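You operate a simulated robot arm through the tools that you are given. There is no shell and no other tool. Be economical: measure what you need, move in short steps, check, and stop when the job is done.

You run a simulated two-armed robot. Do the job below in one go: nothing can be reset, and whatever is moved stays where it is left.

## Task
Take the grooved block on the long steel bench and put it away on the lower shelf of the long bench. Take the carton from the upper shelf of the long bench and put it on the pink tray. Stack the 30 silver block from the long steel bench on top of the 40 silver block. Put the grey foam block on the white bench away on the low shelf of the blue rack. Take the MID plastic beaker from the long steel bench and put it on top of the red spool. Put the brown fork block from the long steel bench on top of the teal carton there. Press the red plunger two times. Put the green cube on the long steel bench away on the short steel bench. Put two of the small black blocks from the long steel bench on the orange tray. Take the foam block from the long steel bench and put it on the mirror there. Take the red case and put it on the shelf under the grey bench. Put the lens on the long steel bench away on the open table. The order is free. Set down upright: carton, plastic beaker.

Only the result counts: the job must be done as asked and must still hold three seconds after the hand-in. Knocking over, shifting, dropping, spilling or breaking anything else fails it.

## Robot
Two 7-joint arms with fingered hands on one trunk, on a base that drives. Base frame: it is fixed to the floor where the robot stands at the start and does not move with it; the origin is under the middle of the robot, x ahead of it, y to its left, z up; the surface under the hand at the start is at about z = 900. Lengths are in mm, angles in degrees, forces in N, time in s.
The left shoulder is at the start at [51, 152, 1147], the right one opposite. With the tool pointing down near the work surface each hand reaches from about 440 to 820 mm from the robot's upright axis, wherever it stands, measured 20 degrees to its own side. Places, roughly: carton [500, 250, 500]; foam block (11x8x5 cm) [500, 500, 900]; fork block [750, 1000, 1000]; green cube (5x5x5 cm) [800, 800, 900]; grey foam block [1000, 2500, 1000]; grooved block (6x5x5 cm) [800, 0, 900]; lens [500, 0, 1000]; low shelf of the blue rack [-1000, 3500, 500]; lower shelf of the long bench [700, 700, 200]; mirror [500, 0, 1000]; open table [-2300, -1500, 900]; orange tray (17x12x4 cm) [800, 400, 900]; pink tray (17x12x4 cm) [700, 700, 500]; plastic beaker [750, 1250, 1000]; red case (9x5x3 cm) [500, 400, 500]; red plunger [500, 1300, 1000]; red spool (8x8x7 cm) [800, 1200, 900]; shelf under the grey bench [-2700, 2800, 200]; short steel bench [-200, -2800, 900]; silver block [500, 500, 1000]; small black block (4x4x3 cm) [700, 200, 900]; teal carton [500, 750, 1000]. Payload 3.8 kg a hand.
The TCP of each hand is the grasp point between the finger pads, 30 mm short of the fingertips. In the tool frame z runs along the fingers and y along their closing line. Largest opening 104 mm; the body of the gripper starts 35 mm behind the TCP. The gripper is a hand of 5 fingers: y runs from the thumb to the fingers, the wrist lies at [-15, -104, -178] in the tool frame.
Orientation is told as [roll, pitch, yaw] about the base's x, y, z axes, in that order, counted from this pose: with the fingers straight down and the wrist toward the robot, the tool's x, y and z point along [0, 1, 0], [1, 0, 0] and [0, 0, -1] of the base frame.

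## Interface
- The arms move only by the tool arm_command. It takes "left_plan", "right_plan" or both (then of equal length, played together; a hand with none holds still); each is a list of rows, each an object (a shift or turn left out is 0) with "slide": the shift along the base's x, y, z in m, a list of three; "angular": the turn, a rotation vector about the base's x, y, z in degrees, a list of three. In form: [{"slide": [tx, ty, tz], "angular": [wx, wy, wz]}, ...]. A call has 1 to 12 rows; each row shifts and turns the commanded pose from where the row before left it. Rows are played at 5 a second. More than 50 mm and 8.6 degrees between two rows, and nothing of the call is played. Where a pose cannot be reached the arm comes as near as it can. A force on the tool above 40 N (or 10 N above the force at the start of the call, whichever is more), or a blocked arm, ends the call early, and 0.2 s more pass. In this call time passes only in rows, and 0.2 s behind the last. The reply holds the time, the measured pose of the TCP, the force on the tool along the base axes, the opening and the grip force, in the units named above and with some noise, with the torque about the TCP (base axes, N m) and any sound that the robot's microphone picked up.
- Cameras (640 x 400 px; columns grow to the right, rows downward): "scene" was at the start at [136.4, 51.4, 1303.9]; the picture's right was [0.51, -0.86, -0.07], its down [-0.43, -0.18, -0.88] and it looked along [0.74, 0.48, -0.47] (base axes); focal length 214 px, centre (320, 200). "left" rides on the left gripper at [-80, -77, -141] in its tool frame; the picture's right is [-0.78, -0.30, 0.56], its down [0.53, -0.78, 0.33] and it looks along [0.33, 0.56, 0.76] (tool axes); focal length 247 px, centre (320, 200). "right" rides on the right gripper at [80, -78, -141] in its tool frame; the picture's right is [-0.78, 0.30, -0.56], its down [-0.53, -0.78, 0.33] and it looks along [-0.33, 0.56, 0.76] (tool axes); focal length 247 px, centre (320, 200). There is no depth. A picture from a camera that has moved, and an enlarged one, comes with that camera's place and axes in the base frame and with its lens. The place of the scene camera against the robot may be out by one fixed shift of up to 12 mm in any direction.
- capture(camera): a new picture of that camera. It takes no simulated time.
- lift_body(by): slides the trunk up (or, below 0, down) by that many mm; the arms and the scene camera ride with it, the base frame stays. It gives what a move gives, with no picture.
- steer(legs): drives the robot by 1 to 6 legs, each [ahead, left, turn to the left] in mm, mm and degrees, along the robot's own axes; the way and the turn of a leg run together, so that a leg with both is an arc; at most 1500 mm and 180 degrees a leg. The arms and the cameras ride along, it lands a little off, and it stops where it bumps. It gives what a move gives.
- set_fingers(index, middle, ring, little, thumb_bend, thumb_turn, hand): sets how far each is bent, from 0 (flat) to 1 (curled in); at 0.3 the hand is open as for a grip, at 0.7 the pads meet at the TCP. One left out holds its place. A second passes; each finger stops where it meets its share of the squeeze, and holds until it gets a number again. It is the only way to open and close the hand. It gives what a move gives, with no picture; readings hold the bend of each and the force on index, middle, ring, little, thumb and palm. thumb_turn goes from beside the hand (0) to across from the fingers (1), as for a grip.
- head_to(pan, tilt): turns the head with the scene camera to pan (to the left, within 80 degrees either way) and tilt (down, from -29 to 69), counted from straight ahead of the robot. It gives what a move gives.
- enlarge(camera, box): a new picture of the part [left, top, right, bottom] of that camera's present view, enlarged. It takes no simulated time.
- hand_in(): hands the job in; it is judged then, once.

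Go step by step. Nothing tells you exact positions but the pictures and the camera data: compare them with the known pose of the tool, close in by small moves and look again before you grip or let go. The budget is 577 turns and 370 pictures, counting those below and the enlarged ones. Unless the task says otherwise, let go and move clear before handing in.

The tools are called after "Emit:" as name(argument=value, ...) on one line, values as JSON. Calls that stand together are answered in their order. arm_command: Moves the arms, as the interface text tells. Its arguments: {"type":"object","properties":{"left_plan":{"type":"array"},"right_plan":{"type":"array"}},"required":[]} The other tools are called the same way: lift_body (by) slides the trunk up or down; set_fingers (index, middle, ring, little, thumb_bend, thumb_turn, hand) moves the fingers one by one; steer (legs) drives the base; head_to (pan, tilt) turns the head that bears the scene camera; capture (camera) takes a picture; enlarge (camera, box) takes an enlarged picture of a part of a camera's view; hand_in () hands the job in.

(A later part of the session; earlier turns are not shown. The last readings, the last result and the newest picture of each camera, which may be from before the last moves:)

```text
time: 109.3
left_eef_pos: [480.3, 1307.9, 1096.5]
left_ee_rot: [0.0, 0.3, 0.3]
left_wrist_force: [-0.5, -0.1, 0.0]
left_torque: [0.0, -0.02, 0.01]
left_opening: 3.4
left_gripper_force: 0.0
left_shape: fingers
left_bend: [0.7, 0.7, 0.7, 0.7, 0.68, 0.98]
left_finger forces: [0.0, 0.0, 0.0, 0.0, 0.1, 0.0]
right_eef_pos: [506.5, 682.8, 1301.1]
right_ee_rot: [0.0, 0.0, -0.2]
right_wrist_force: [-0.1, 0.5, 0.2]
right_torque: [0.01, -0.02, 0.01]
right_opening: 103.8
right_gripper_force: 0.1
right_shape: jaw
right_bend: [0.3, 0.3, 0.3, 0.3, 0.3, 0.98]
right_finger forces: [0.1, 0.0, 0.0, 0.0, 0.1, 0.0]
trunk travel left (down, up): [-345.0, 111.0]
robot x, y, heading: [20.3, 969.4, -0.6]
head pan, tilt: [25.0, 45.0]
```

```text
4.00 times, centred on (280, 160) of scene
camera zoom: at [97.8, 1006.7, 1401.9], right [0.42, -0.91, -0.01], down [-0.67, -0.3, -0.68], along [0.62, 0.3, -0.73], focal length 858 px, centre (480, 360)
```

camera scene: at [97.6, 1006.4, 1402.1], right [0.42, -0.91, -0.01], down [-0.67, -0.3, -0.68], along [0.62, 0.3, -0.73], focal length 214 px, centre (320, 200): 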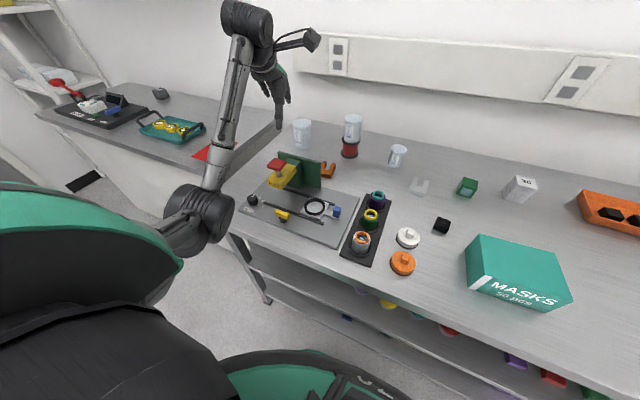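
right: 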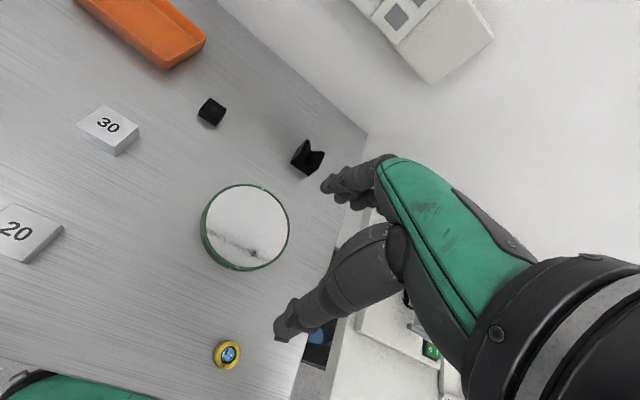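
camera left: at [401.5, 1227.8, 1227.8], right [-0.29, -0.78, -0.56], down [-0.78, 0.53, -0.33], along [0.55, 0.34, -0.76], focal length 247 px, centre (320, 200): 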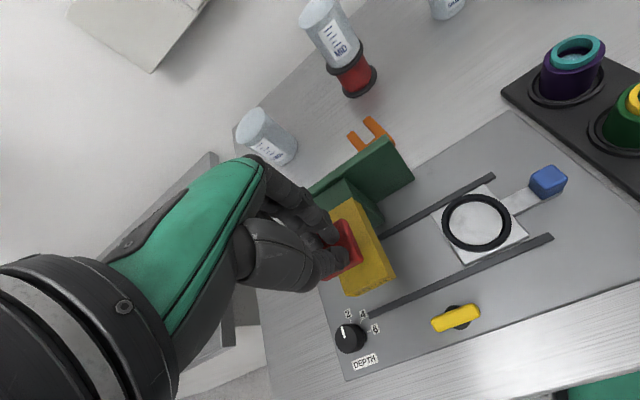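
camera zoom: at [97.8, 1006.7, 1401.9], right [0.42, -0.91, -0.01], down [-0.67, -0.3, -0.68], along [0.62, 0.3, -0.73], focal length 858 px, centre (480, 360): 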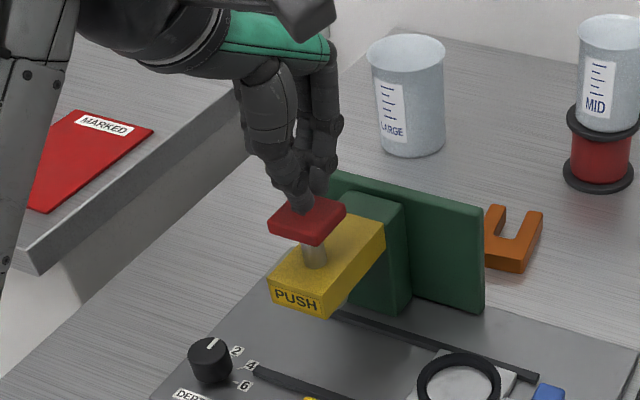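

Emit:
arm_command(left_plan=[{"slide": [-0.001, 0, -0.006]}, {"slide": [0, 0, -0.006]}, {"slide": [0, 0, -0.005]}, {"slide": [0, 0, -0.005]}, {"slide": [0, 0, -0.005]}])

Emit:
arm_command(left_plan=[{"slide": [0.002, 0.001, 0.012]}, {"slide": [0, 0, 0.03]}, {"slide": [0, 0, 0.04]}])

Emit:
capture(camera="left")

```text
time: 110.7
left_eef_pos: [481.5, 1309.3, 1082.1]
left_ee_rot: [0.0, -1.4, 0.6]
left_wrist_force: [-5.2, 0.4, 31.1]
left_torque: [-0.3, 0.66, -0.1]
left_opening: 4.3
left_gripper_force: 15.3
left_shape: fingers
left_bend: [0.7, 0.7, 0.7, 0.7, 0.7, 0.97]
left_finger forces: [0.0, 0.0, 0.0, 0.0, 30.5, 0.1]
right_eef_pos: [504.5, 683.4, 1302.1]
right_ee_rot: [0.2, -0.2, -0.2]
right_wrist_force: [0.3, 1.0, 0.0]
right_torque: [0.01, 0.04, 0.0]
right_opening: 103.9
right_gripper_force: 0.0
right_shape: jaw
right_bend: [0.3, 0.3, 0.3, 0.3, 0.3, 0.98]
right_finger forces: [0.0, 0.0, 0.0, 0.0, 0.0, 0.0]
trunk travel left (down, up): [-345.0, 111.0]
robot x, y, heading: [16.5, 969.1, -0.1]
head pan, tilt: [25.0, 45.0]
heard: click
stopped in row 5 (left hand): the force on the tool passed its limit at 41 N (the readings are from after the stop); the commanded pose is now the measured one
```

```text
time: 111.5
left_eef_pos: [483.6, 1308.8, 1161.0]
left_ee_rot: [-0.1, -0.6, 0.4]
left_wrist_force: [0.2, 0.3, 0.3]
left_torque: [-0.01, 0.02, 0.0]
left_opening: 3.5
left_gripper_force: 0.2
left_shape: fingers
left_bend: [0.7, 0.7, 0.7, 0.7, 0.68, 0.97]
left_finger forces: [0.1, 0.0, 0.0, 0.0, 0.0, 0.0]
right_eef_pos: [506.5, 683.4, 1300.5]
right_ee_rot: [0.1, -0.2, -0.2]
right_wrist_force: [0.4, 0.5, -1.1]
right_torque: [0.01, -0.03, -0.02]
right_opening: 103.8
right_gripper_force: 0.0
right_shape: jaw
right_bend: [0.3, 0.3, 0.3, 0.3, 0.3, 0.98]
right_finger forces: [0.1, 0.0, 0.0, 0.0, 0.0, 0.0]
trunk travel left (down, up): [-345.0, 111.0]
robot x, y, heading: [15.6, 969.1, -0.3]
head pan, tilt: [25.0, 45.0]
```

```text
267 pictures are left
camera left: at [407.1, 1228.8, 1299.6], right [-0.28, -0.78, -0.56], down [-0.78, 0.53, -0.34], along [0.56, 0.34, -0.76], focal length 247 px, centre (320, 200)
```

left: 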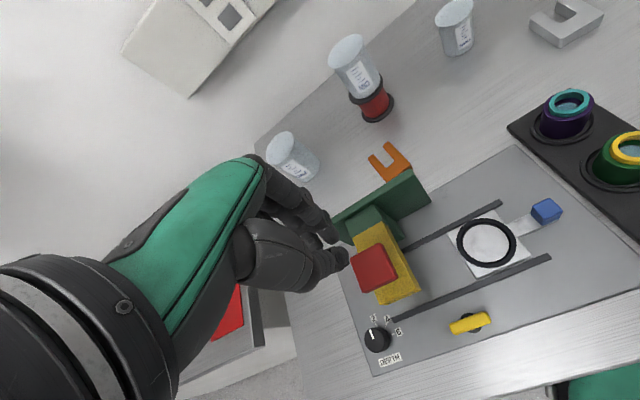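

Two clicks, plunger done. Now go over the fork block.

Emit:
arm_command(left_plan=[{"slide": [0.04, -0.018, 0], "angular": [0, 0.6, 0]}, {"slide": [0.04, -0.018, 0]}, {"slide": [0.04, -0.018, 0]}, {"slide": [0.04, -0.01, 0]}])

Emit:
set_fingers(hand="left", index=0.3, middle=0.3, ring=0.3, little=0.3, thumb_bend=0.3)

Emit:
capture(camera="left")

Emit:
enlarge(camera="left", box=[320, 220, 440, 320])

```text
time: 112.5
left_eef_pos: [644.7, 1247.3, 1159.2]
left_ee_rot: [0.0, 0.0, 0.4]
left_wrist_force: [0.3, -0.3, 0.3]
left_torque: [0.02, 0.02, 0.01]
left_opening: 3.5
left_gripper_force: 0.0
left_shape: fingers
left_bend: [0.7, 0.7, 0.7, 0.7, 0.68, 0.97]
left_finger forces: [0.0, 0.1, 0.0, 0.0, 0.0, 0.1]
right_eef_pos: [508.1, 682.2, 1300.7]
right_ee_rot: [0.1, 0.0, -0.2]
right_wrist_force: [-0.4, 0.3, -1.0]
right_torque: [0.02, 0.01, -0.01]
right_opening: 103.7
right_gripper_force: 0.2
right_shape: jaw
right_bend: [0.3, 0.3, 0.3, 0.3, 0.3, 0.98]
right_finger forces: [0.0, 0.0, 0.0, 0.1, 0.1, 0.0]
trunk travel left (down, up): [-345.0, 111.0]
robot x, y, heading: [19.5, 967.6, -0.3]
head pan, tilt: [25.0, 45.0]
```

```text
time: 113.5
left_eef_pos: [643.4, 1247.8, 1159.7]
left_ee_rot: [0.0, 0.0, 0.4]
left_wrist_force: [0.7, -0.1, 0.1]
left_torque: [0.0, 0.04, -0.02]
left_opening: 102.8
left_gripper_force: 0.1
left_shape: fingers
left_bend: [0.3, 0.3, 0.3, 0.3, 0.3, 0.97]
left_finger forces: [0.1, 0.0, 0.0, 0.0, 0.0, 0.0]
right_eef_pos: [506.2, 683.8, 1301.2]
right_ee_rot: [0.0, -0.1, -0.2]
right_wrist_force: [-0.2, -0.1, -0.1]
right_torque: [-0.01, 0.03, -0.04]
right_opening: 103.8
right_gripper_force: 0.0
right_shape: jaw
right_bend: [0.3, 0.3, 0.3, 0.3, 0.3, 0.98]
right_finger forces: [0.0, 0.0, 0.0, 0.0, 0.0, 0.0]
trunk travel left (down, up): [-345.0, 111.0]
robot x, y, heading: [18.9, 968.7, -0.1]
head pan, tilt: [25.0, 45.0]
```

```text
266 pictures are left
camera left: at [568.1, 1167.4, 1299.3], right [-0.29, -0.78, -0.56], down [-0.78, 0.53, -0.33], along [0.55, 0.34, -0.76], focal length 247 px, centre (320, 200)
```

left: 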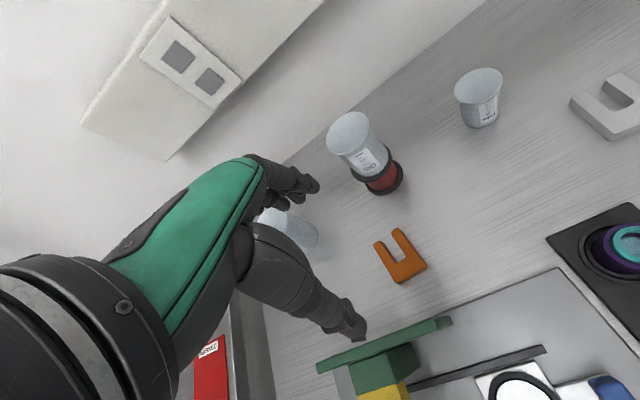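

```text
4.00 times, centred on (380, 270) of left
camera zoom: at [568.1, 1167.4, 1299.3], right [-0.29, -0.78, -0.56], down [-0.78, 0.53, -0.33], along [0.55, 0.34, -0.76], focal length 988 px, centre (80, -80)
```

zoom: 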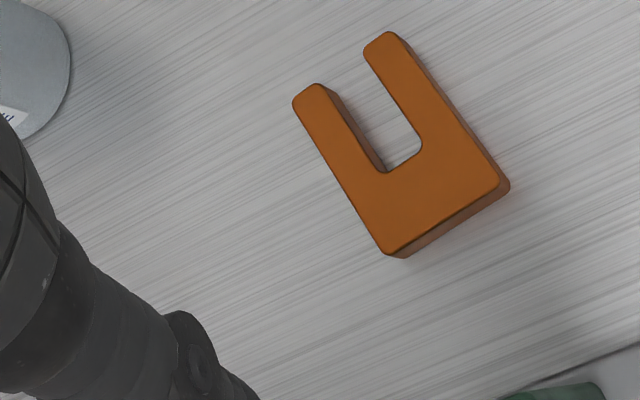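

Fork: x 641–707, y 1220–1272, solid base at x 641–665. Grip across its width: test turning the hand +90° in the air.

Emit:
arm_command(left_plan=[{"angular": [0, 0, 8.5]}, {"angular": [0, 0, 8.5]}, {"angular": [0, 0, 8.5]}, {"angular": [0, 0, 8.5]}, {"angular": [0, 0, 8.5]}, {"angular": [0, 0, 8.5]}, {"angular": [0, 0, 8.5]}, {"angular": [0, 0, 8.5]}, {"angular": [0, 0, 8.5]}, {"angular": [0, 0, 8.5]}, {"angular": [0, 0, 8.5]}])

Emit:
capture(camera="scene")

Emit:
capture(camera="left")

```text
time: 115.9
left_eef_pos: [642.8, 1246.7, 1159.7]
left_ee_rot: [0.0, -0.1, 94.3]
left_wrist_force: [-0.3, -0.2, -0.2]
left_torque: [0.02, 0.0, 0.0]
left_opening: 102.7
left_gripper_force: 0.1
left_shape: fingers
left_bend: [0.3, 0.3, 0.3, 0.3, 0.3, 0.97]
left_finger forces: [0.0, 0.1, 0.0, 0.1, 0.0, 0.1]
right_eef_pos: [505.7, 682.7, 1300.6]
right_ee_rot: [0.1, -0.2, -0.2]
right_wrist_force: [-0.3, 0.9, 0.1]
right_torque: [-0.01, 0.01, 0.01]
right_opening: 103.9
right_gripper_force: 0.0
right_shape: jaw
right_bend: [0.3, 0.3, 0.3, 0.3, 0.3, 0.98]
right_finger forces: [0.0, 0.0, 0.0, 0.0, 0.1, 0.0]
trunk travel left (down, up): [-345.0, 111.0]
robot x, y, heading: [13.3, 968.9, -0.2]
head pan, tilt: [25.0, 45.0]
```

```text
264 pictures are left
camera scene: at [97.1, 1006.1, 1402.2], right [0.42, -0.91, -0.01], down [-0.67, -0.3, -0.68], along [0.62, 0.3, -0.73], focal length 214 px, centre (320, 200)
```

scene: 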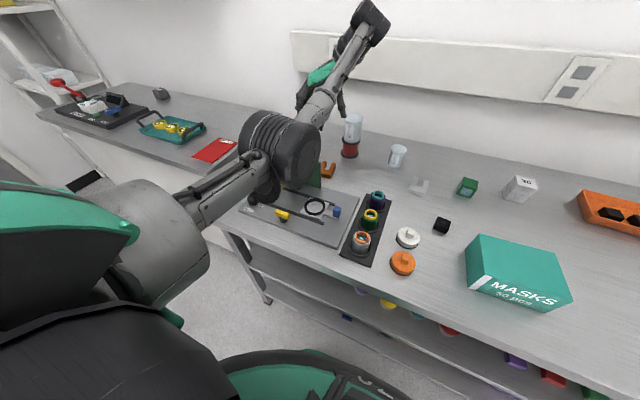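

```text
263 pictures are left
camera left: at [730.1, 1174.8, 1298.5], right [0.8, -0.24, -0.56], down [-0.48, -0.81, -0.33], along [-0.37, 0.53, -0.76], focal length 247 px, centre (320, 200)
```

left: 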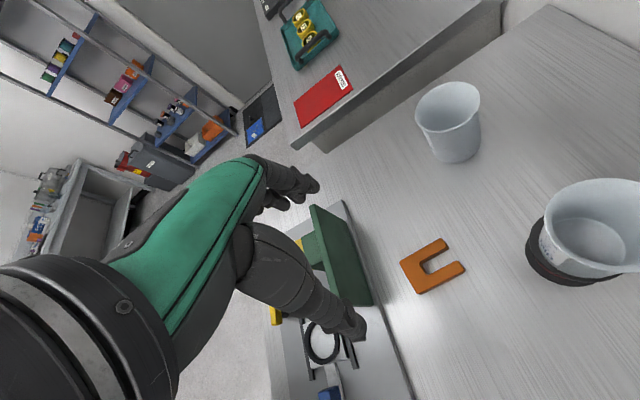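

Yaw 90° brings the elbow near the press; go back to yaw 0 and grip lengthwise instead.

Emit:
arm_command(left_plan=[{"angular": [0, 0, -8.5]}, {"angular": [0, 0, -8.5]}, {"angular": [0, 0, -8.5]}, {"angular": [0, 0, -8.5]}, {"angular": [0, 0, -8.5]}, {"angular": [0, 0, -8.5]}, {"angular": [0, 0, -8.5]}, {"angular": [0, 0, -8.5]}, {"angular": [0, 0, -8.5]}, {"angular": [0, 0, -8.5]}])

Emit:
arm_command(left_plan=[{"slide": [0.03, 0, 0], "angular": [0, 0, -2]}, {"slide": [0, 0, -0.045]}, {"slide": [0, 0, -0.045]}, {"slide": [0, 0, -0.04]}, {"slide": [0, 0, -0.04]}])

Emit:
capture(camera="scene")

Emit:
capture(camera="left")

```text
time: 118.1
left_eef_pos: [643.6, 1245.8, 1158.7]
left_ee_rot: [0.1, 0.0, 8.8]
left_wrist_force: [0.0, 0.3, 0.4]
left_torque: [0.0, 0.0, 0.0]
left_opening: 102.7
left_gripper_force: 0.0
left_shape: fingers
left_bend: [0.3, 0.3, 0.3, 0.3, 0.3, 0.97]
left_finger forces: [0.0, 0.0, 0.1, 0.0, 0.1, 0.1]
right_eef_pos: [506.3, 683.6, 1302.1]
right_ee_rot: [0.0, 0.0, -0.3]
right_wrist_force: [0.0, -0.5, -0.7]
right_torque: [-0.03, -0.02, -0.03]
right_opening: 103.5
right_gripper_force: 0.0
right_shape: jaw
right_bend: [0.3, 0.3, 0.3, 0.3, 0.3, 0.98]
right_finger forces: [0.1, 0.0, 0.0, 0.1, 0.0, 0.1]
trunk travel left (down, up): [-345.0, 111.0]
robot x, y, heading: [20.1, 967.8, -0.2]
head pan, tilt: [25.0, 45.0]
```

```text
time: 119.3
left_eef_pos: [673.5, 1247.0, 986.8]
left_ee_rot: [-0.1, 0.1, 7.0]
left_wrist_force: [0.4, 0.2, 0.2]
left_torque: [-0.02, 0.0, 0.05]
left_opening: 103.3
left_gripper_force: 0.1
left_shape: fingers
left_bend: [0.3, 0.3, 0.3, 0.3, 0.3, 0.97]
left_finger forces: [0.0, 0.1, 0.0, 0.0, 0.0, 0.0]
right_eef_pos: [506.1, 683.4, 1301.9]
right_ee_rot: [0.0, -0.1, -0.2]
right_wrist_force: [-0.1, -0.1, 0.2]
right_torque: [-0.01, 0.01, 0.0]
right_opening: 103.7
right_gripper_force: 0.1
right_shape: jaw
right_bend: [0.3, 0.3, 0.3, 0.3, 0.3, 0.98]
right_finger forces: [0.0, 0.1, 0.0, 0.0, 0.1, 0.0]
trunk travel left (down, up): [-345.0, 111.0]
robot x, y, heading: [18.0, 969.9, -0.0]
head pan, tilt: [25.0, 45.0]
```

```text
262 pictures are left
camera scene: at [97.3, 1007.1, 1402.1], right [0.42, -0.91, -0.01], down [-0.67, -0.3, -0.68], along [0.62, 0.3, -0.73], focal length 214 px, centre (320, 200)
```

scene: 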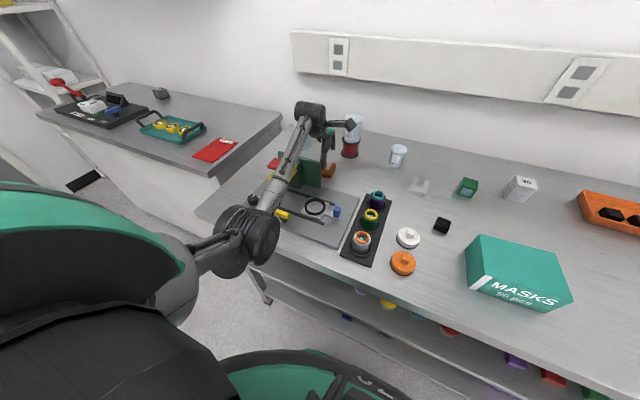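

```text
261 pictures are left
camera left: at [607.7, 1157.9, 1127.7], right [-0.2, -0.81, -0.56], down [-0.84, 0.44, -0.33], along [0.51, 0.4, -0.76], focal length 247 px, centre (320, 200)
```

left: 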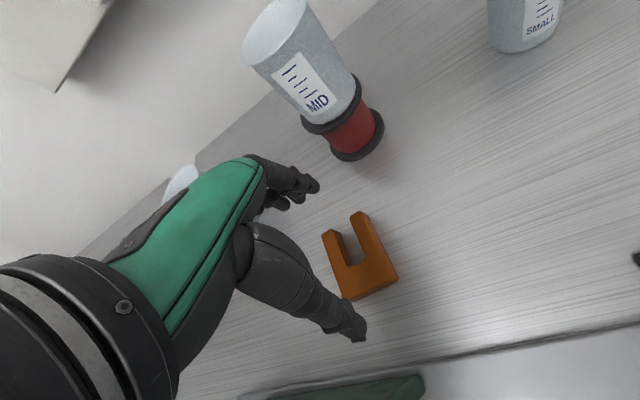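

Emit:
lift_body(by=60)

Emit:
arm_command(left_plan=[{"slide": [0, 0, -0.045]}, {"slide": [0, 0, -0.045]}, {"slide": [0, 0, -0.022]}])

Emit:
capture(camera="left")

Emit:
capture(camera="scene")

```text
time: 120.3
left_eef_pos: [674.2, 1246.8, 1047.9]
left_ee_rot: [0.0, 0.0, 7.1]
left_wrist_force: [-0.3, 0.1, 0.1]
left_torque: [0.04, 0.01, 0.0]
left_opening: 103.0
left_gripper_force: 0.0
left_shape: fingers
left_bend: [0.3, 0.3, 0.3, 0.3, 0.3, 0.97]
left_finger forces: [0.1, 0.1, 0.0, 0.1, 0.0, 0.0]
right_eef_pos: [507.4, 684.1, 1359.6]
right_ee_rot: [0.1, -0.2, -0.2]
right_wrist_force: [0.3, -0.2, 0.3]
right_torque: [-0.01, -0.05, 0.02]
right_opening: 104.1
right_gripper_force: 0.0
right_shape: jaw
right_bend: [0.3, 0.3, 0.3, 0.3, 0.3, 0.98]
right_finger forces: [0.0, 0.0, 0.1, 0.0, 0.0, 0.0]
trunk travel left (down, up): [-405.0, 51.0]
robot x, y, heading: [16.6, 971.7, -0.2]
head pan, tilt: [25.0, 45.0]
```

```text
time: 121.1
left_eef_pos: [674.2, 1248.2, 934.9]
left_ee_rot: [0.1, 0.1, 7.0]
left_wrist_force: [-0.2, -0.8, -0.3]
left_torque: [-0.02, -0.02, 0.0]
left_opening: 102.8
left_gripper_force: 0.0
left_shape: fingers
left_bend: [0.3, 0.3, 0.3, 0.3, 0.3, 0.97]
left_finger forces: [0.0, 0.0, 0.0, 0.0, 0.1, 0.0]
right_eef_pos: [506.4, 684.3, 1361.5]
right_ee_rot: [-0.1, -0.1, -0.2]
right_wrist_force: [0.2, 0.4, 0.1]
right_torque: [-0.04, 0.02, -0.01]
right_opening: 103.9
right_gripper_force: 0.1
right_shape: jaw
right_bend: [0.3, 0.3, 0.3, 0.3, 0.3, 0.98]
right_finger forces: [0.1, 0.0, 0.1, 0.0, 0.0, 0.0]
trunk travel left (down, up): [-405.0, 51.0]
robot x, y, heading: [17.0, 970.7, -0.2]
head pan, tilt: [25.0, 45.0]
```

```text
260 pictures are left
camera left: at [607.4, 1159.5, 1076.0], right [-0.2, -0.81, -0.56], down [-0.84, 0.44, -0.33], along [0.51, 0.4, -0.76], focal length 247 px, centre (320, 200)
```

left: 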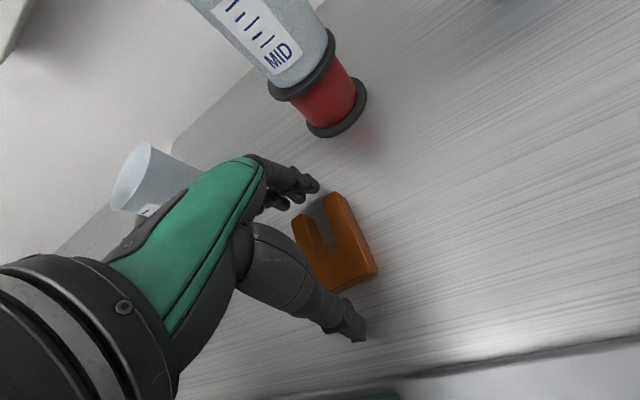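

```text
259 pictures are left
camera scene: at [86.1, 1006.6, 1466.0], right [0.42, -0.91, 0.0], down [-0.65, -0.3, -0.7], along [0.64, 0.3, -0.71], focal length 214 px, centre (320, 200)
```

scene: 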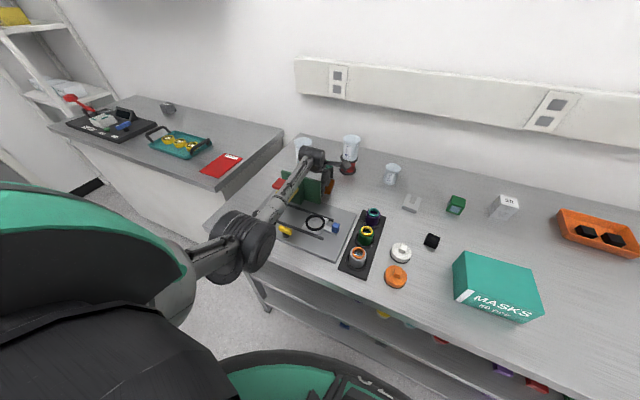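

Emit:
arm_command(left_plan=[{"slide": [0.002, -0.016, -0.002]}])

Emit:
set_fingers(hand="left", index=0.58, middle=0.58, ring=0.62, little=0.3, thumb_bend=0.55)

Emit:
capture(camera="left")

```text
time: 121.5
left_eef_pos: [676.0, 1232.1, 932.7]
left_ee_rot: [0.0, 0.0, 7.0]
left_wrist_force: [-0.4, 0.2, 0.0]
left_torque: [-0.01, 0.04, -0.01]
left_opening: 102.8
left_gripper_force: 0.0
left_shape: fingers
left_bend: [0.3, 0.3, 0.3, 0.3, 0.3, 0.97]
left_finger forces: [0.0, 0.0, 0.0, 0.0, 0.1, 0.0]
right_eef_pos: [506.2, 683.8, 1360.2]
right_ee_rot: [0.1, -0.1, -0.3]
right_wrist_force: [-0.1, -0.2, 0.2]
right_torque: [0.01, -0.02, -0.02]
right_opening: 103.7
right_gripper_force: 0.1
right_shape: jaw
right_bend: [0.3, 0.3, 0.3, 0.3, 0.3, 0.98]
right_finger forces: [0.0, 0.0, 0.0, 0.0, 0.1, 0.1]
trunk travel left (down, up): [-405.0, 51.0]
robot x, y, heading: [19.0, 968.2, -0.4]
head pan, tilt: [25.0, 45.0]
```

```text
time: 122.5
left_eef_pos: [675.8, 1233.6, 934.5]
left_ee_rot: [0.0, -0.1, 7.0]
left_wrist_force: [0.7, -0.2, 2.5]
left_torque: [0.07, -0.15, 0.0]
left_opening: 68.2
left_gripper_force: 16.7
left_shape: fingers
left_bend: [0.48, 0.56, 0.52, 0.3, 0.43, 0.95]
left_finger forces: [6.6, 3.4, 8.1, 0.0, 14.7, 0.1]
right_eef_pos: [505.7, 684.4, 1360.9]
right_ee_rot: [-0.1, -0.1, -0.1]
right_wrist_force: [0.2, -0.7, -0.1]
right_torque: [0.04, 0.02, -0.02]
right_opening: 103.9
right_gripper_force: 0.1
right_shape: jaw
right_bend: [0.3, 0.3, 0.3, 0.3, 0.3, 0.98]
right_finger forces: [0.0, 0.1, 0.1, 0.0, 0.0, 0.0]
trunk travel left (down, up): [-405.0, 51.0]
robot x, y, heading: [15.2, 970.4, -0.3]
head pan, tilt: [25.0, 45.0]
```

```text
258 pictures are left
camera left: at [609.5, 1143.7, 1074.8], right [-0.2, -0.81, -0.56], down [-0.84, 0.44, -0.33], along [0.51, 0.4, -0.76], focal length 247 px, centre (320, 200)
```

left: 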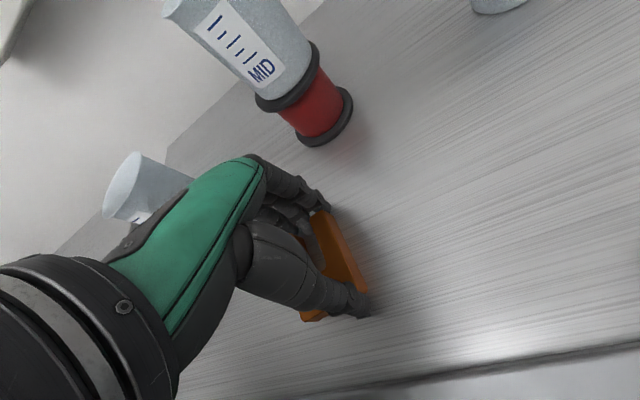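

Index and ring grip the prongs, thumb behind. Lift and check.

Emit:
arm_command(left_plan=[{"slide": [0, 0, 0.03]}, {"slide": [0, 0, 0.045]}, {"slide": [0, 0, 0.045]}, {"slide": [0, 0, 0.045]}])

Emit:
capture(camera="left")

Emit:
steer(legs=[[-30, -500, 0]])

Emit:
capture(camera="scene")

```text
time: 123.5
left_eef_pos: [674.4, 1233.0, 1098.2]
left_ee_rot: [0.0, 0.1, 7.0]
left_wrist_force: [-0.9, -0.2, -1.5]
left_torque: [-0.02, -0.02, 0.01]
left_opening: 68.4
left_gripper_force: 16.0
left_shape: fingers
left_bend: [0.48, 0.56, 0.52, 0.3, 0.43, 0.95]
left_finger forces: [6.6, 1.9, 7.7, 0.1, 14.9, 0.0]
right_eef_pos: [507.5, 684.2, 1360.2]
right_ee_rot: [0.0, 0.0, -0.3]
right_wrist_force: [0.1, -1.1, -0.4]
right_torque: [-0.01, 0.01, -0.02]
right_opening: 103.8
right_gripper_force: 0.0
right_shape: jaw
right_bend: [0.3, 0.3, 0.3, 0.3, 0.3, 0.98]
right_finger forces: [0.0, 0.0, 0.1, 0.0, 0.0, 0.0]
trunk travel left (down, up): [-405.0, 51.0]
robot x, y, heading: [15.2, 968.7, -0.3]
head pan, tilt: [25.0, 45.0]
```

```text
257 pictures are left
camera left: at [609.5, 1144.0, 1238.6], right [-0.2, -0.81, -0.56], down [-0.84, 0.44, -0.33], along [0.51, 0.4, -0.76], focal length 247 px, centre (320, 200)
```

left: 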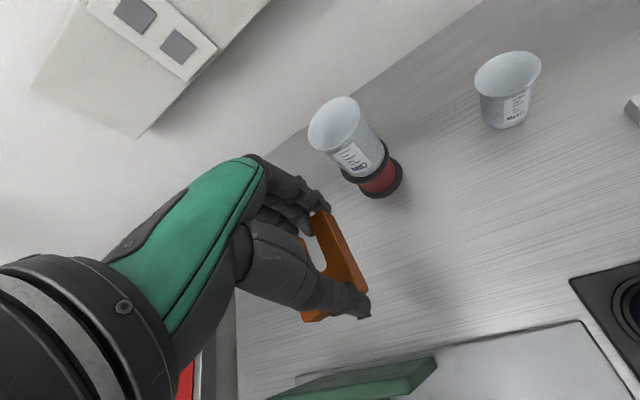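

```text
time: 126.5
left_eef_pos: [644.4, 718.4, 1098.2]
left_ee_rot: [0.0, 0.0, 6.8]
left_wrist_force: [0.2, 0.4, -1.6]
left_torque: [-0.06, 0.01, 0.0]
left_opening: 68.3
left_gripper_force: 15.8
left_shape: fingers
left_bend: [0.48, 0.56, 0.52, 0.3, 0.43, 0.95]
left_finger forces: [6.6, 2.0, 7.8, 0.0, 14.8, 0.0]
right_eef_pos: [473.1, 169.7, 1361.5]
right_ee_rot: [0.0, 0.0, -0.4]
right_wrist_force: [0.2, 0.9, -0.1]
right_torque: [0.01, 0.01, 0.0]
right_opening: 103.5
right_gripper_force: 0.0
right_shape: jaw
right_bend: [0.3, 0.3, 0.3, 0.3, 0.3, 0.98]
right_finger forces: [0.0, 0.0, 0.0, 0.0, 0.0, 0.1]
trunk travel left (down, up): [-405.0, 51.0]
robot x, y, heading: [-17.6, 454.5, -0.2]
head pan, tilt: [25.0, 45.0]
```

```text
256 pictures are left
camera scene: at [53.5, 494.2, 1465.9], right [0.42, -0.91, 0.0], down [-0.65, -0.3, -0.7], along [0.64, 0.29, -0.71], focal length 214 px, centre (320, 200)
```

scene: 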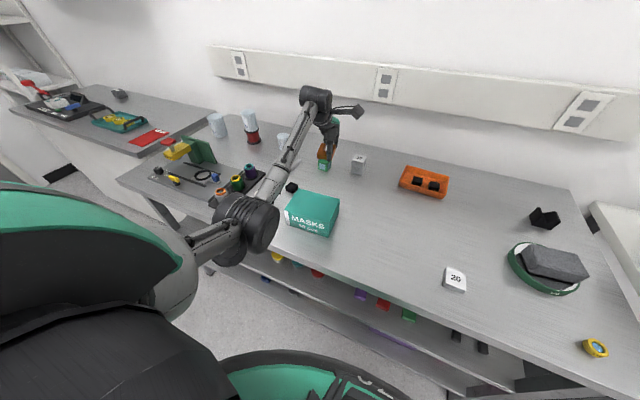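

Emit:
arm_command(left_plan=[{"slide": [-0.042, -0.007, 0.005]}, {"slide": [-0.042, -0.007, 0.005]}, {"slide": [-0.042, -0.007, 0.005]}, {"slide": [-0.042, -0.007, 0.005]}])

Emit:
capture(camera="left")

Emit:
capture(camera="scene")

```text
time: 127.5
left_eef_pos: [474.2, 691.7, 1118.6]
left_ee_rot: [-0.2, 0.0, 6.7]
left_wrist_force: [0.4, -0.2, -1.3]
left_torque: [0.01, 0.01, 0.01]
left_opening: 67.6
left_gripper_force: 15.0
left_shape: fingers
left_bend: [0.48, 0.56, 0.52, 0.3, 0.43, 0.95]
left_finger forces: [6.6, 2.0, 7.7, 0.1, 14.9, 0.0]
right_eef_pos: [471.1, 168.5, 1360.8]
right_ee_rot: [0.1, -0.2, -0.3]
right_wrist_force: [-0.8, 0.2, 0.3]
right_torque: [0.01, -0.01, -0.03]
right_opening: 104.0
right_gripper_force: 0.0
right_shape: jaw
right_bend: [0.3, 0.3, 0.3, 0.3, 0.3, 0.98]
right_finger forces: [0.0, 0.0, 0.0, 0.0, 0.0, 0.0]
trunk travel left (down, up): [-405.0, 51.0]
robot x, y, heading: [-14.3, 455.7, -0.3]
head pan, tilt: [25.0, 45.0]
```

```text
255 pictures are left
camera left: at [408.1, 602.6, 1259.5], right [-0.2, -0.81, -0.56], down [-0.83, 0.44, -0.33], along [0.51, 0.4, -0.76], focal length 247 px, centre (320, 200)
```

left: 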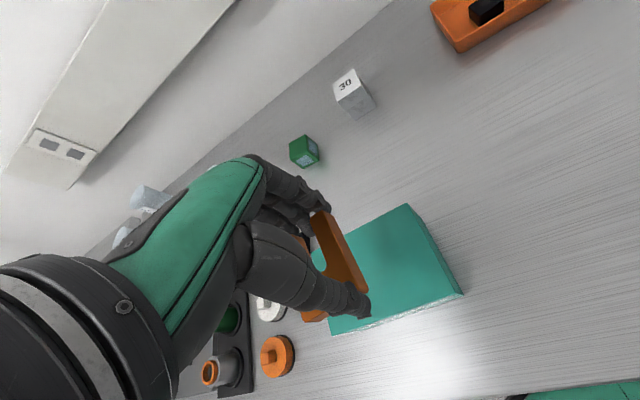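

```text
254 pictures are left
camera scene: at [51.7, 492.3, 1466.1], right [0.42, -0.91, 0.0], down [-0.65, -0.29, -0.7], along [0.64, 0.29, -0.71], focal length 214 px, centre (320, 200)
```

scene: 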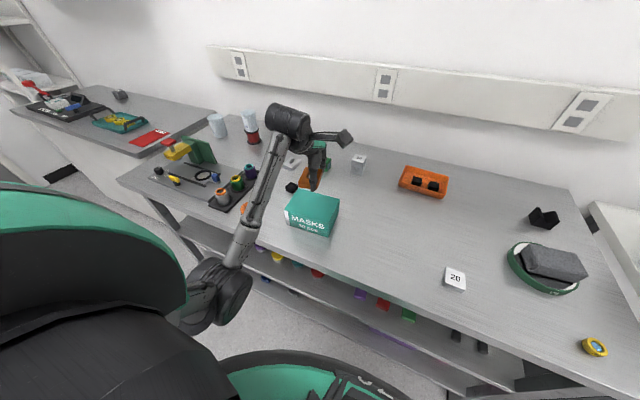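

Fork is centred over the carton. Lower.

Emit:
arm_command(left_plan=[{"slide": [0, 0, -0.04]}, {"slide": [0, 0, -0.035]}, {"slide": [0, 0, -0.008]}])

Emit:
enlarge(camera="scene", box=[240, 140, 380, 240])

```text
time: 128.3
left_eef_pos: [475.3, 688.6, 1037.0]
left_ee_rot: [0.0, 0.1, 6.9]
left_wrist_force: [0.1, -0.2, -1.1]
left_torque: [-0.03, -0.02, 0.0]
left_opening: 67.7
left_gripper_force: 15.6
left_shape: fingers
left_bend: [0.48, 0.56, 0.52, 0.3, 0.43, 0.95]
left_finger forces: [6.4, 1.9, 7.7, 0.1, 14.6, 0.1]
right_eef_pos: [472.8, 167.3, 1359.4]
right_ee_rot: [0.0, -0.1, -0.4]
right_wrist_force: [0.3, 0.4, 0.3]
right_torque: [0.04, -0.03, -0.01]
right_opening: 103.9
right_gripper_force: 0.1
right_shape: jaw
right_bend: [0.3, 0.3, 0.3, 0.3, 0.3, 0.98]
right_finger forces: [0.0, 0.0, 0.1, 0.1, 0.1, 0.0]
trunk travel left (down, up): [-405.0, 51.0]
robot x, y, heading: [-18.0, 455.9, -0.3]
head pan, tilt: [25.0, 45.0]
```

```text
4.00 times, centred on (310, 190) of scene
camera zoom: at [53.3, 492.4, 1466.0], right [0.42, -0.91, 0.0], down [-0.65, -0.29, -0.7], along [0.64, 0.29, -0.71], focal length 858 px, centre (360, 240)
```

zoom: 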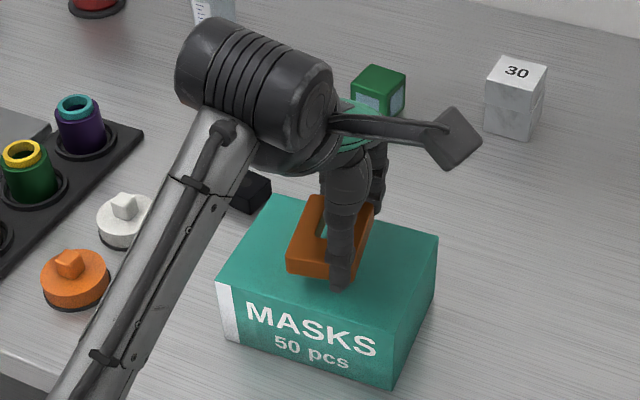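

Emit:
arm_command(left_plan=[{"slide": [0, 0.002, -0.006]}, {"slide": [0, 0, -0.004]}, {"slide": [0, 0, -0.004]}])

Emit:
enlarge(camera="scene", box=[270, 160, 350, 240])

```text
time: 129.1
left_eef_pos: [474.9, 690.6, 1021.8]
left_ee_rot: [0.0, 0.0, 6.8]
left_wrist_force: [-0.1, 0.0, -1.2]
left_torque: [-0.02, 0.0, -0.02]
left_opening: 68.1
left_gripper_force: 15.4
left_shape: fingers
left_bend: [0.48, 0.56, 0.52, 0.3, 0.43, 0.95]
left_finger forces: [6.6, 2.1, 7.6, 0.0, 14.6, 0.0]
right_eef_pos: [472.5, 169.0, 1360.9]
right_ee_rot: [0.0, -0.1, -0.4]
right_wrist_force: [-0.4, -0.2, -0.7]
right_torque: [0.06, 0.04, -0.02]
right_opening: 103.9
right_gripper_force: 0.1
right_shape: jaw
right_bend: [0.3, 0.3, 0.3, 0.3, 0.3, 0.98]
right_finger forces: [0.0, 0.0, 0.0, 0.0, 0.0, 0.1]
trunk travel left (down, up): [-405.0, 51.0]
robot x, y, heading: [-18.9, 453.2, -0.4]
head pan, tilt: [25.0, 45.0]
```

```text
5.00 times, centred on (310, 200) of scene
camera zoom: at [53.4, 492.3, 1466.0], right [0.42, -0.91, 0.0], down [-0.65, -0.29, -0.7], along [0.64, 0.29, -0.71], focal length 1072 px, centre (370, 200)
```

zoom: 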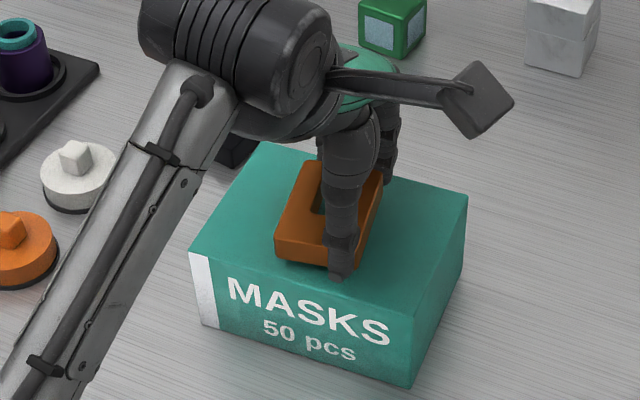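

Emit:
arm_command(left_plan=[{"slide": [0, 0, -0.004]}, {"slide": [0, 0, -0.003]}, {"slide": [0, 0, -0.003]}])

```text
time: 129.9
left_eef_pos: [476.4, 691.0, 1010.2]
left_ee_rot: [0.0, 0.0, 6.8]
left_wrist_force: [0.0, 0.0, -1.5]
left_torque: [0.0, -0.02, 0.0]
left_opening: 68.1
left_gripper_force: 15.2
left_shape: fingers
left_bend: [0.48, 0.56, 0.52, 0.3, 0.43, 0.95]
left_finger forces: [6.5, 2.0, 7.6, 0.1, 14.6, 0.1]
right_eef_pos: [473.3, 168.2, 1361.1]
right_ee_rot: [0.0, -0.2, -0.4]
right_wrist_force: [0.1, 0.2, -0.1]
right_torque: [-0.01, -0.01, 0.03]
right_opening: 103.8
right_gripper_force: 0.1
right_shape: jaw
right_bend: [0.3, 0.3, 0.3, 0.3, 0.3, 0.98]
right_finger forces: [0.1, 0.0, 0.0, 0.0, 0.0, 0.0]
trunk travel left (down, up): [-405.0, 51.0]
robot x, y, heading: [-18.9, 456.3, -0.5]
head pan, tilt: [25.0, 45.0]
```

Emit:
arm_command(left_plan=[{"slide": [0, 0, -0.002]}, {"slide": [0, 0, -0.002]}])

Emit:
enlarge(camera="scene", box=[270, 160, 350, 240])

```text
time: 130.5
left_eef_pos: [475.8, 690.8, 1009.9]
left_ee_rot: [0.0, -0.4, 6.8]
left_wrist_force: [1.2, 0.1, 8.0]
left_torque: [0.07, -0.16, 0.0]
left_opening: 68.0
left_gripper_force: 17.2
left_shape: fingers
left_bend: [0.49, 0.56, 0.52, 0.3, 0.43, 0.95]
left_finger forces: [6.8, 5.0, 8.1, 0.0, 15.2, 0.0]
right_eef_pos: [471.2, 168.6, 1361.4]
right_ee_rot: [0.0, -0.2, -0.5]
right_wrist_force: [0.7, 0.6, -0.4]
right_torque: [0.01, 0.01, 0.03]
right_opening: 103.6
right_gripper_force: 0.1
right_shape: jaw
right_bend: [0.3, 0.3, 0.3, 0.3, 0.3, 0.98]
right_finger forces: [0.0, 0.0, 0.0, 0.0, 0.0, 0.0]
trunk travel left (down, up): [-405.0, 51.0]
robot x, y, heading: [-13.9, 454.2, -0.3]
head pan, tilt: [25.0, 45.0]
```

```text
5.00 times, centred on (310, 200) of scene
camera zoom: at [52.0, 491.8, 1466.2], right [0.42, -0.91, 0.0], down [-0.65, -0.29, -0.7], along [0.64, 0.29, -0.71], focal length 1072 px, centre (370, 200)
```

zoom: 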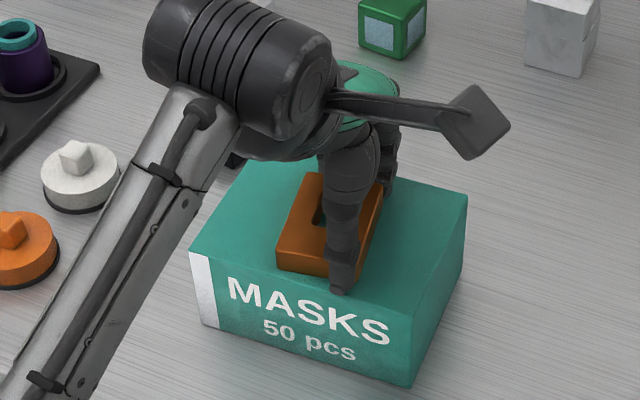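

Contact. Release and withdraw upward.

Emit:
set_fingers(hand="left", index=0.3, middle=0.3, ring=0.3, little=0.3, thumb_bend=0.3)

Emit:
arm_command(left_plan=[{"slide": [0, 0, 0.03]}, {"slide": [0, 0, 0.045]}, {"slide": [0, 0, 0.045]}, {"slide": [0.02, 0, 0.02], "angular": [0, 0, -7]}])

Emit:
capture(camera="left")

Emit:
enlarge(camera="scene", box=[270, 160, 350, 240])

```text
time: 131.5
left_eef_pos: [474.8, 691.9, 1007.4]
left_ee_rot: [0.1, 0.1, 6.9]
left_wrist_force: [-0.5, 0.1, 1.2]
left_torque: [-0.05, 0.0, 0.01]
left_opening: 102.4
left_gripper_force: 0.2
left_shape: fingers
left_bend: [0.3, 0.3, 0.3, 0.3, 0.3, 0.97]
left_finger forces: [0.0, 0.0, 0.0, 0.1, 0.1, 0.0]
right_eef_pos: [473.8, 168.1, 1360.5]
right_ee_rot: [-0.1, -0.1, -0.4]
right_wrist_force: [0.2, -0.1, -0.1]
right_torque: [-0.01, 0.03, -0.04]
right_opening: 103.7
right_gripper_force: 0.1
right_shape: jaw
right_bend: [0.3, 0.3, 0.3, 0.3, 0.3, 0.98]
right_finger forces: [0.0, 0.0, 0.0, 0.0, 0.1, 0.0]
trunk travel left (down, up): [-405.0, 51.0]
robot x, y, heading: [-12.8, 456.0, -0.3]
head pan, tilt: [25.0, 45.0]
```

```text
time: 132.5
left_eef_pos: [495.1, 689.8, 1146.5]
left_ee_rot: [-0.1, 0.1, -0.2]
left_wrist_force: [-0.5, -0.6, -0.1]
left_torque: [-0.02, 0.0, 0.01]
left_opening: 102.9
left_gripper_force: 0.1
left_shape: fingers
left_bend: [0.3, 0.3, 0.3, 0.3, 0.3, 0.97]
left_finger forces: [0.0, 0.1, 0.0, 0.0, 0.0, 0.0]
right_eef_pos: [472.7, 169.0, 1360.5]
right_ee_rot: [0.1, -0.1, -0.5]
right_wrist_force: [0.3, 0.8, 0.0]
right_torque: [0.01, -0.02, 0.01]
right_opening: 103.8
right_gripper_force: 0.1
right_shape: jaw
right_bend: [0.3, 0.3, 0.3, 0.3, 0.3, 0.98]
right_finger forces: [0.1, 0.0, 0.0, 0.0, 0.0, 0.0]
trunk travel left (down, up): [-405.0, 51.0]
robot x, y, heading: [-14.0, 455.3, -0.4]
head pan, tilt: [25.0, 45.0]
```

```text
250 pictures are left
camera left: at [419.4, 611.2, 1286.2], right [-0.3, -0.78, -0.56], down [-0.78, 0.54, -0.33], along [0.56, 0.33, -0.76], focal length 247 px, centre (320, 200)
```

left: 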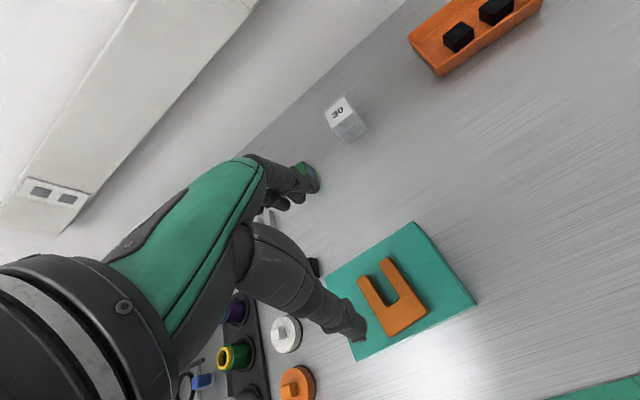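

```text
5.00 times, centred on (310, 200) of scene
camera zoom: at [54.0, 492.6, 1465.9], right [0.42, -0.91, 0.0], down [-0.65, -0.29, -0.7], along [0.64, 0.29, -0.71], focal length 1072 px, centre (370, 200)
```

zoom: 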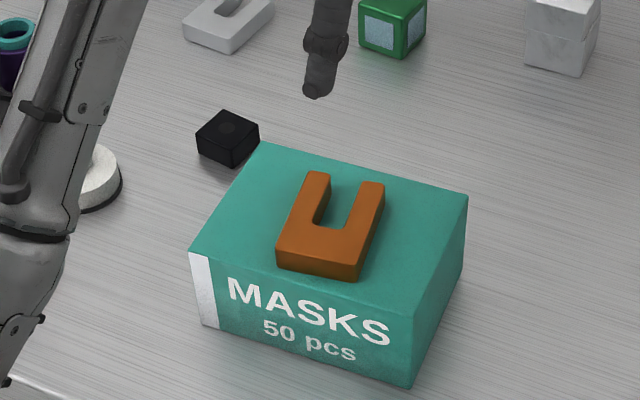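

Fork placed. Next the green cube.

Emit:
steer(legs=[[60, 50, 0]])

Emit:
arm_command(left_plan=[{"slide": [0.045, 0.008, 0]}, {"slide": [0.045, 0.008, 0]}, {"slide": [0.045, 0.008, 0]}, {"slide": [0.045, 0.008, 0]}])

Emit:
capture(camera="left")

```text
time: 133.5
left_eef_pos: [551.4, 733.2, 1150.2]
left_ee_rot: [0.1, -0.2, -0.3]
left_wrist_force: [-0.6, -0.3, 0.2]
left_torque: [0.02, -0.02, 0.03]
left_opening: 102.8
left_gripper_force: 0.0
left_shape: fingers
left_bend: [0.3, 0.3, 0.3, 0.3, 0.3, 0.97]
left_finger forces: [0.0, 0.0, 0.1, 0.1, 0.0, 0.0]
right_eef_pos: [526.1, 209.5, 1363.4]
right_ee_rot: [0.3, -0.4, -0.5]
right_wrist_force: [0.4, -0.8, -0.5]
right_torque: [0.05, -0.04, -0.01]
right_opening: 103.7
right_gripper_force: 0.1
right_shape: jaw
right_bend: [0.3, 0.3, 0.3, 0.3, 0.3, 0.98]
right_finger forces: [0.1, 0.1, 0.0, 0.0, 0.0, 0.0]
trunk travel left (down, up): [-405.0, 51.0]
robot x, y, heading: [42.0, 501.6, -0.7]
head pan, tilt: [25.0, 45.0]
```

```text
time: 134.5
left_eef_pos: [738.0, 771.5, 1145.3]
left_ee_rot: [0.0, 0.1, -0.4]
left_wrist_force: [-0.6, 0.5, -0.2]
left_torque: [0.05, -0.01, -0.01]
left_opening: 103.0
left_gripper_force: 0.2
left_shape: fingers
left_bend: [0.3, 0.3, 0.3, 0.3, 0.3, 0.97]
left_finger forces: [0.0, 0.0, 0.1, 0.0, 0.0, 0.1]
right_eef_pos: [533.7, 216.5, 1359.7]
right_ee_rot: [0.0, 0.1, -0.6]
right_wrist_force: [0.0, 0.4, -0.1]
right_torque: [-0.02, -0.04, 0.01]
right_opening: 103.6
right_gripper_force: 0.1
right_shape: jaw
right_bend: [0.3, 0.3, 0.3, 0.3, 0.3, 0.98]
right_finger forces: [0.1, 0.1, 0.0, 0.0, 0.0, 0.1]
trunk travel left (down, up): [-405.0, 51.0]
robot x, y, heading: [44.3, 502.0, -0.6]
head pan, tilt: [25.0, 45.0]
```

```text
248 pictures are left
camera left: at [661.2, 691.8, 1286.0], right [-0.3, -0.77, -0.56], down [-0.77, 0.54, -0.33], along [0.56, 0.33, -0.76], focal length 247 px, centre (320, 200)
```

left: 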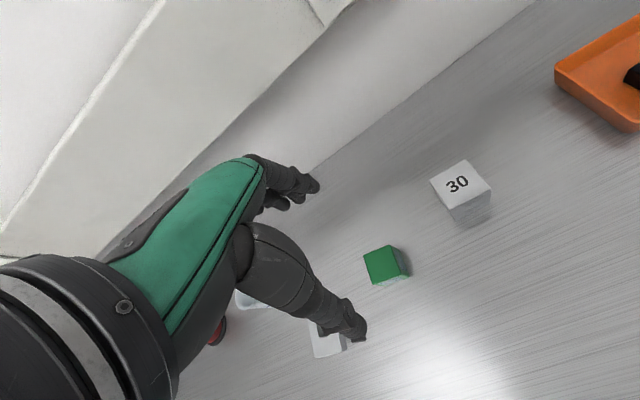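

Emit:
arm_command(left_plan=[{"slide": [0.021, 0.002, 0]}, {"slide": [0, 0, -0.049]}, {"slide": [0, 0, -0.049]}, {"slide": [0, 0, -0.049]}, {"slide": [0, 0, -0.03]}])

Emit:
capture(camera="left")

Emit:
capture(camera="scene")

```text
time: 135.7
left_eef_pos: [753.8, 769.8, 970.0]
left_ee_rot: [-0.1, 0.0, -0.4]
left_wrist_force: [-0.2, -0.1, -0.3]
left_torque: [0.01, 0.0, 0.01]
left_opening: 103.1
left_gripper_force: 0.0
left_shape: fingers
left_bend: [0.3, 0.3, 0.3, 0.3, 0.3, 0.97]
left_finger forces: [0.0, 0.0, 0.0, 0.0, 0.1, 0.0]
left hand out of reach, approached as far as the arm can: row 5
right_eef_pos: [532.8, 215.3, 1360.4]
right_ee_rot: [0.1, -0.1, -0.6]
right_wrist_force: [0.4, 0.3, -0.9]
right_torque: [0.01, -0.02, 0.02]
right_opening: 103.8
right_gripper_force: 0.0
right_shape: jaw
right_bend: [0.3, 0.3, 0.3, 0.3, 0.3, 0.98]
right_finger forces: [0.1, 0.0, 0.0, 0.0, 0.0, 0.0]
trunk travel left (down, up): [-405.0, 51.0]
robot x, y, heading: [42.2, 505.6, -0.6]
head pan, tilt: [25.0, 45.0]
```

```text
247 pictures are left
camera left: at [677.1, 690.0, 1110.2], right [-0.3, -0.77, -0.56], down [-0.77, 0.54, -0.33], along [0.56, 0.33, -0.76], focal length 247 px, centre (320, 200)
```

left: 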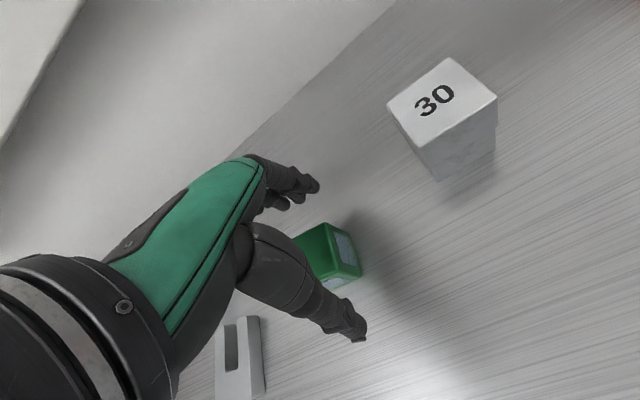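

```text
246 pictures are left
camera scene: at [114.2, 540.6, 1466.0], right [0.41, -0.91, 0.0], down [-0.65, -0.29, -0.7], along [0.64, 0.29, -0.71], focal length 214 px, centre (320, 200)
```

scene: 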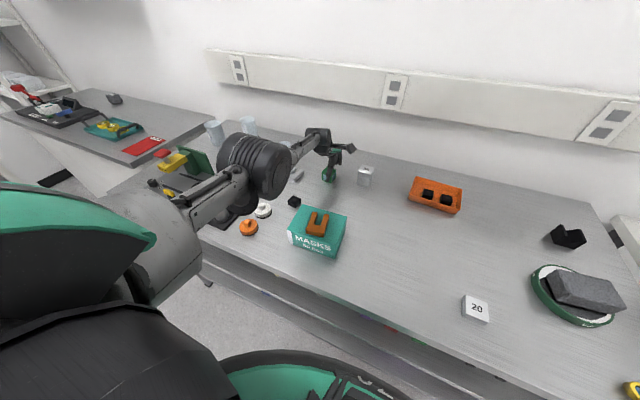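

Emit:
lift_body(by=-50)

Emit:
capture(camera="left")

```text
time: 136.6
left_eef_pos: [762.1, 770.3, 927.9]
left_ee_rot: [0.0, -1.5, -0.3]
left_wrist_force: [-7.3, -1.8, 19.5]
left_torque: [0.15, -0.8, -0.02]
left_opening: 106.1
left_gripper_force: 9.8
left_shape: fingers
left_bend: [0.3, 0.3, 0.3, 0.3, 0.27, 0.97]
left_finger forces: [0.0, 18.8, 0.0, 0.0, 1.7, 0.0]
right_eef_pos: [528.7, 214.3, 1309.0]
right_ee_rot: [0.1, -0.2, -0.6]
right_wrist_force: [1.8, 1.6, 0.1]
right_torque: [0.02, 0.01, -0.01]
right_opening: 103.6
right_gripper_force: 0.1
right_shape: jaw
right_bend: [0.3, 0.3, 0.3, 0.3, 0.3, 0.98]
right_finger forces: [0.0, 0.0, 0.0, 0.1, 0.0, 0.1]
trunk travel left (down, up): [-354.0, 103.0]
robot x, y, heading: [45.4, 502.7, -0.6]
head pan, tilt: [25.0, 45.0]
stopped: the force on the tool passed its limit at 42 N (the readings are from after the stop); the commanded pose is now the measured one
```

```text
245 pictures are left
camera left: at [681.9, 690.9, 1065.9], right [-0.28, -0.77, -0.56], down [-0.77, 0.54, -0.35], along [0.58, 0.33, -0.75], focal length 247 px, centre (320, 200)
```

left: 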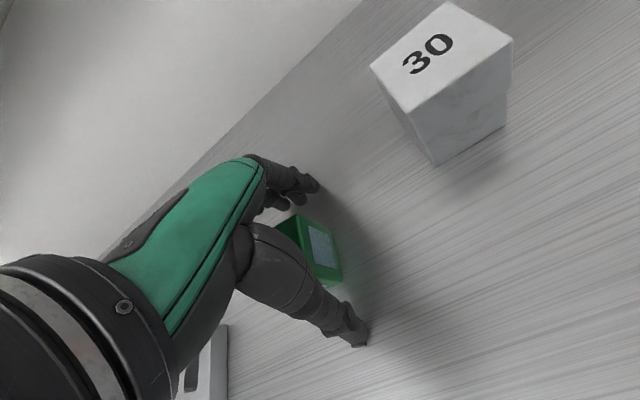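

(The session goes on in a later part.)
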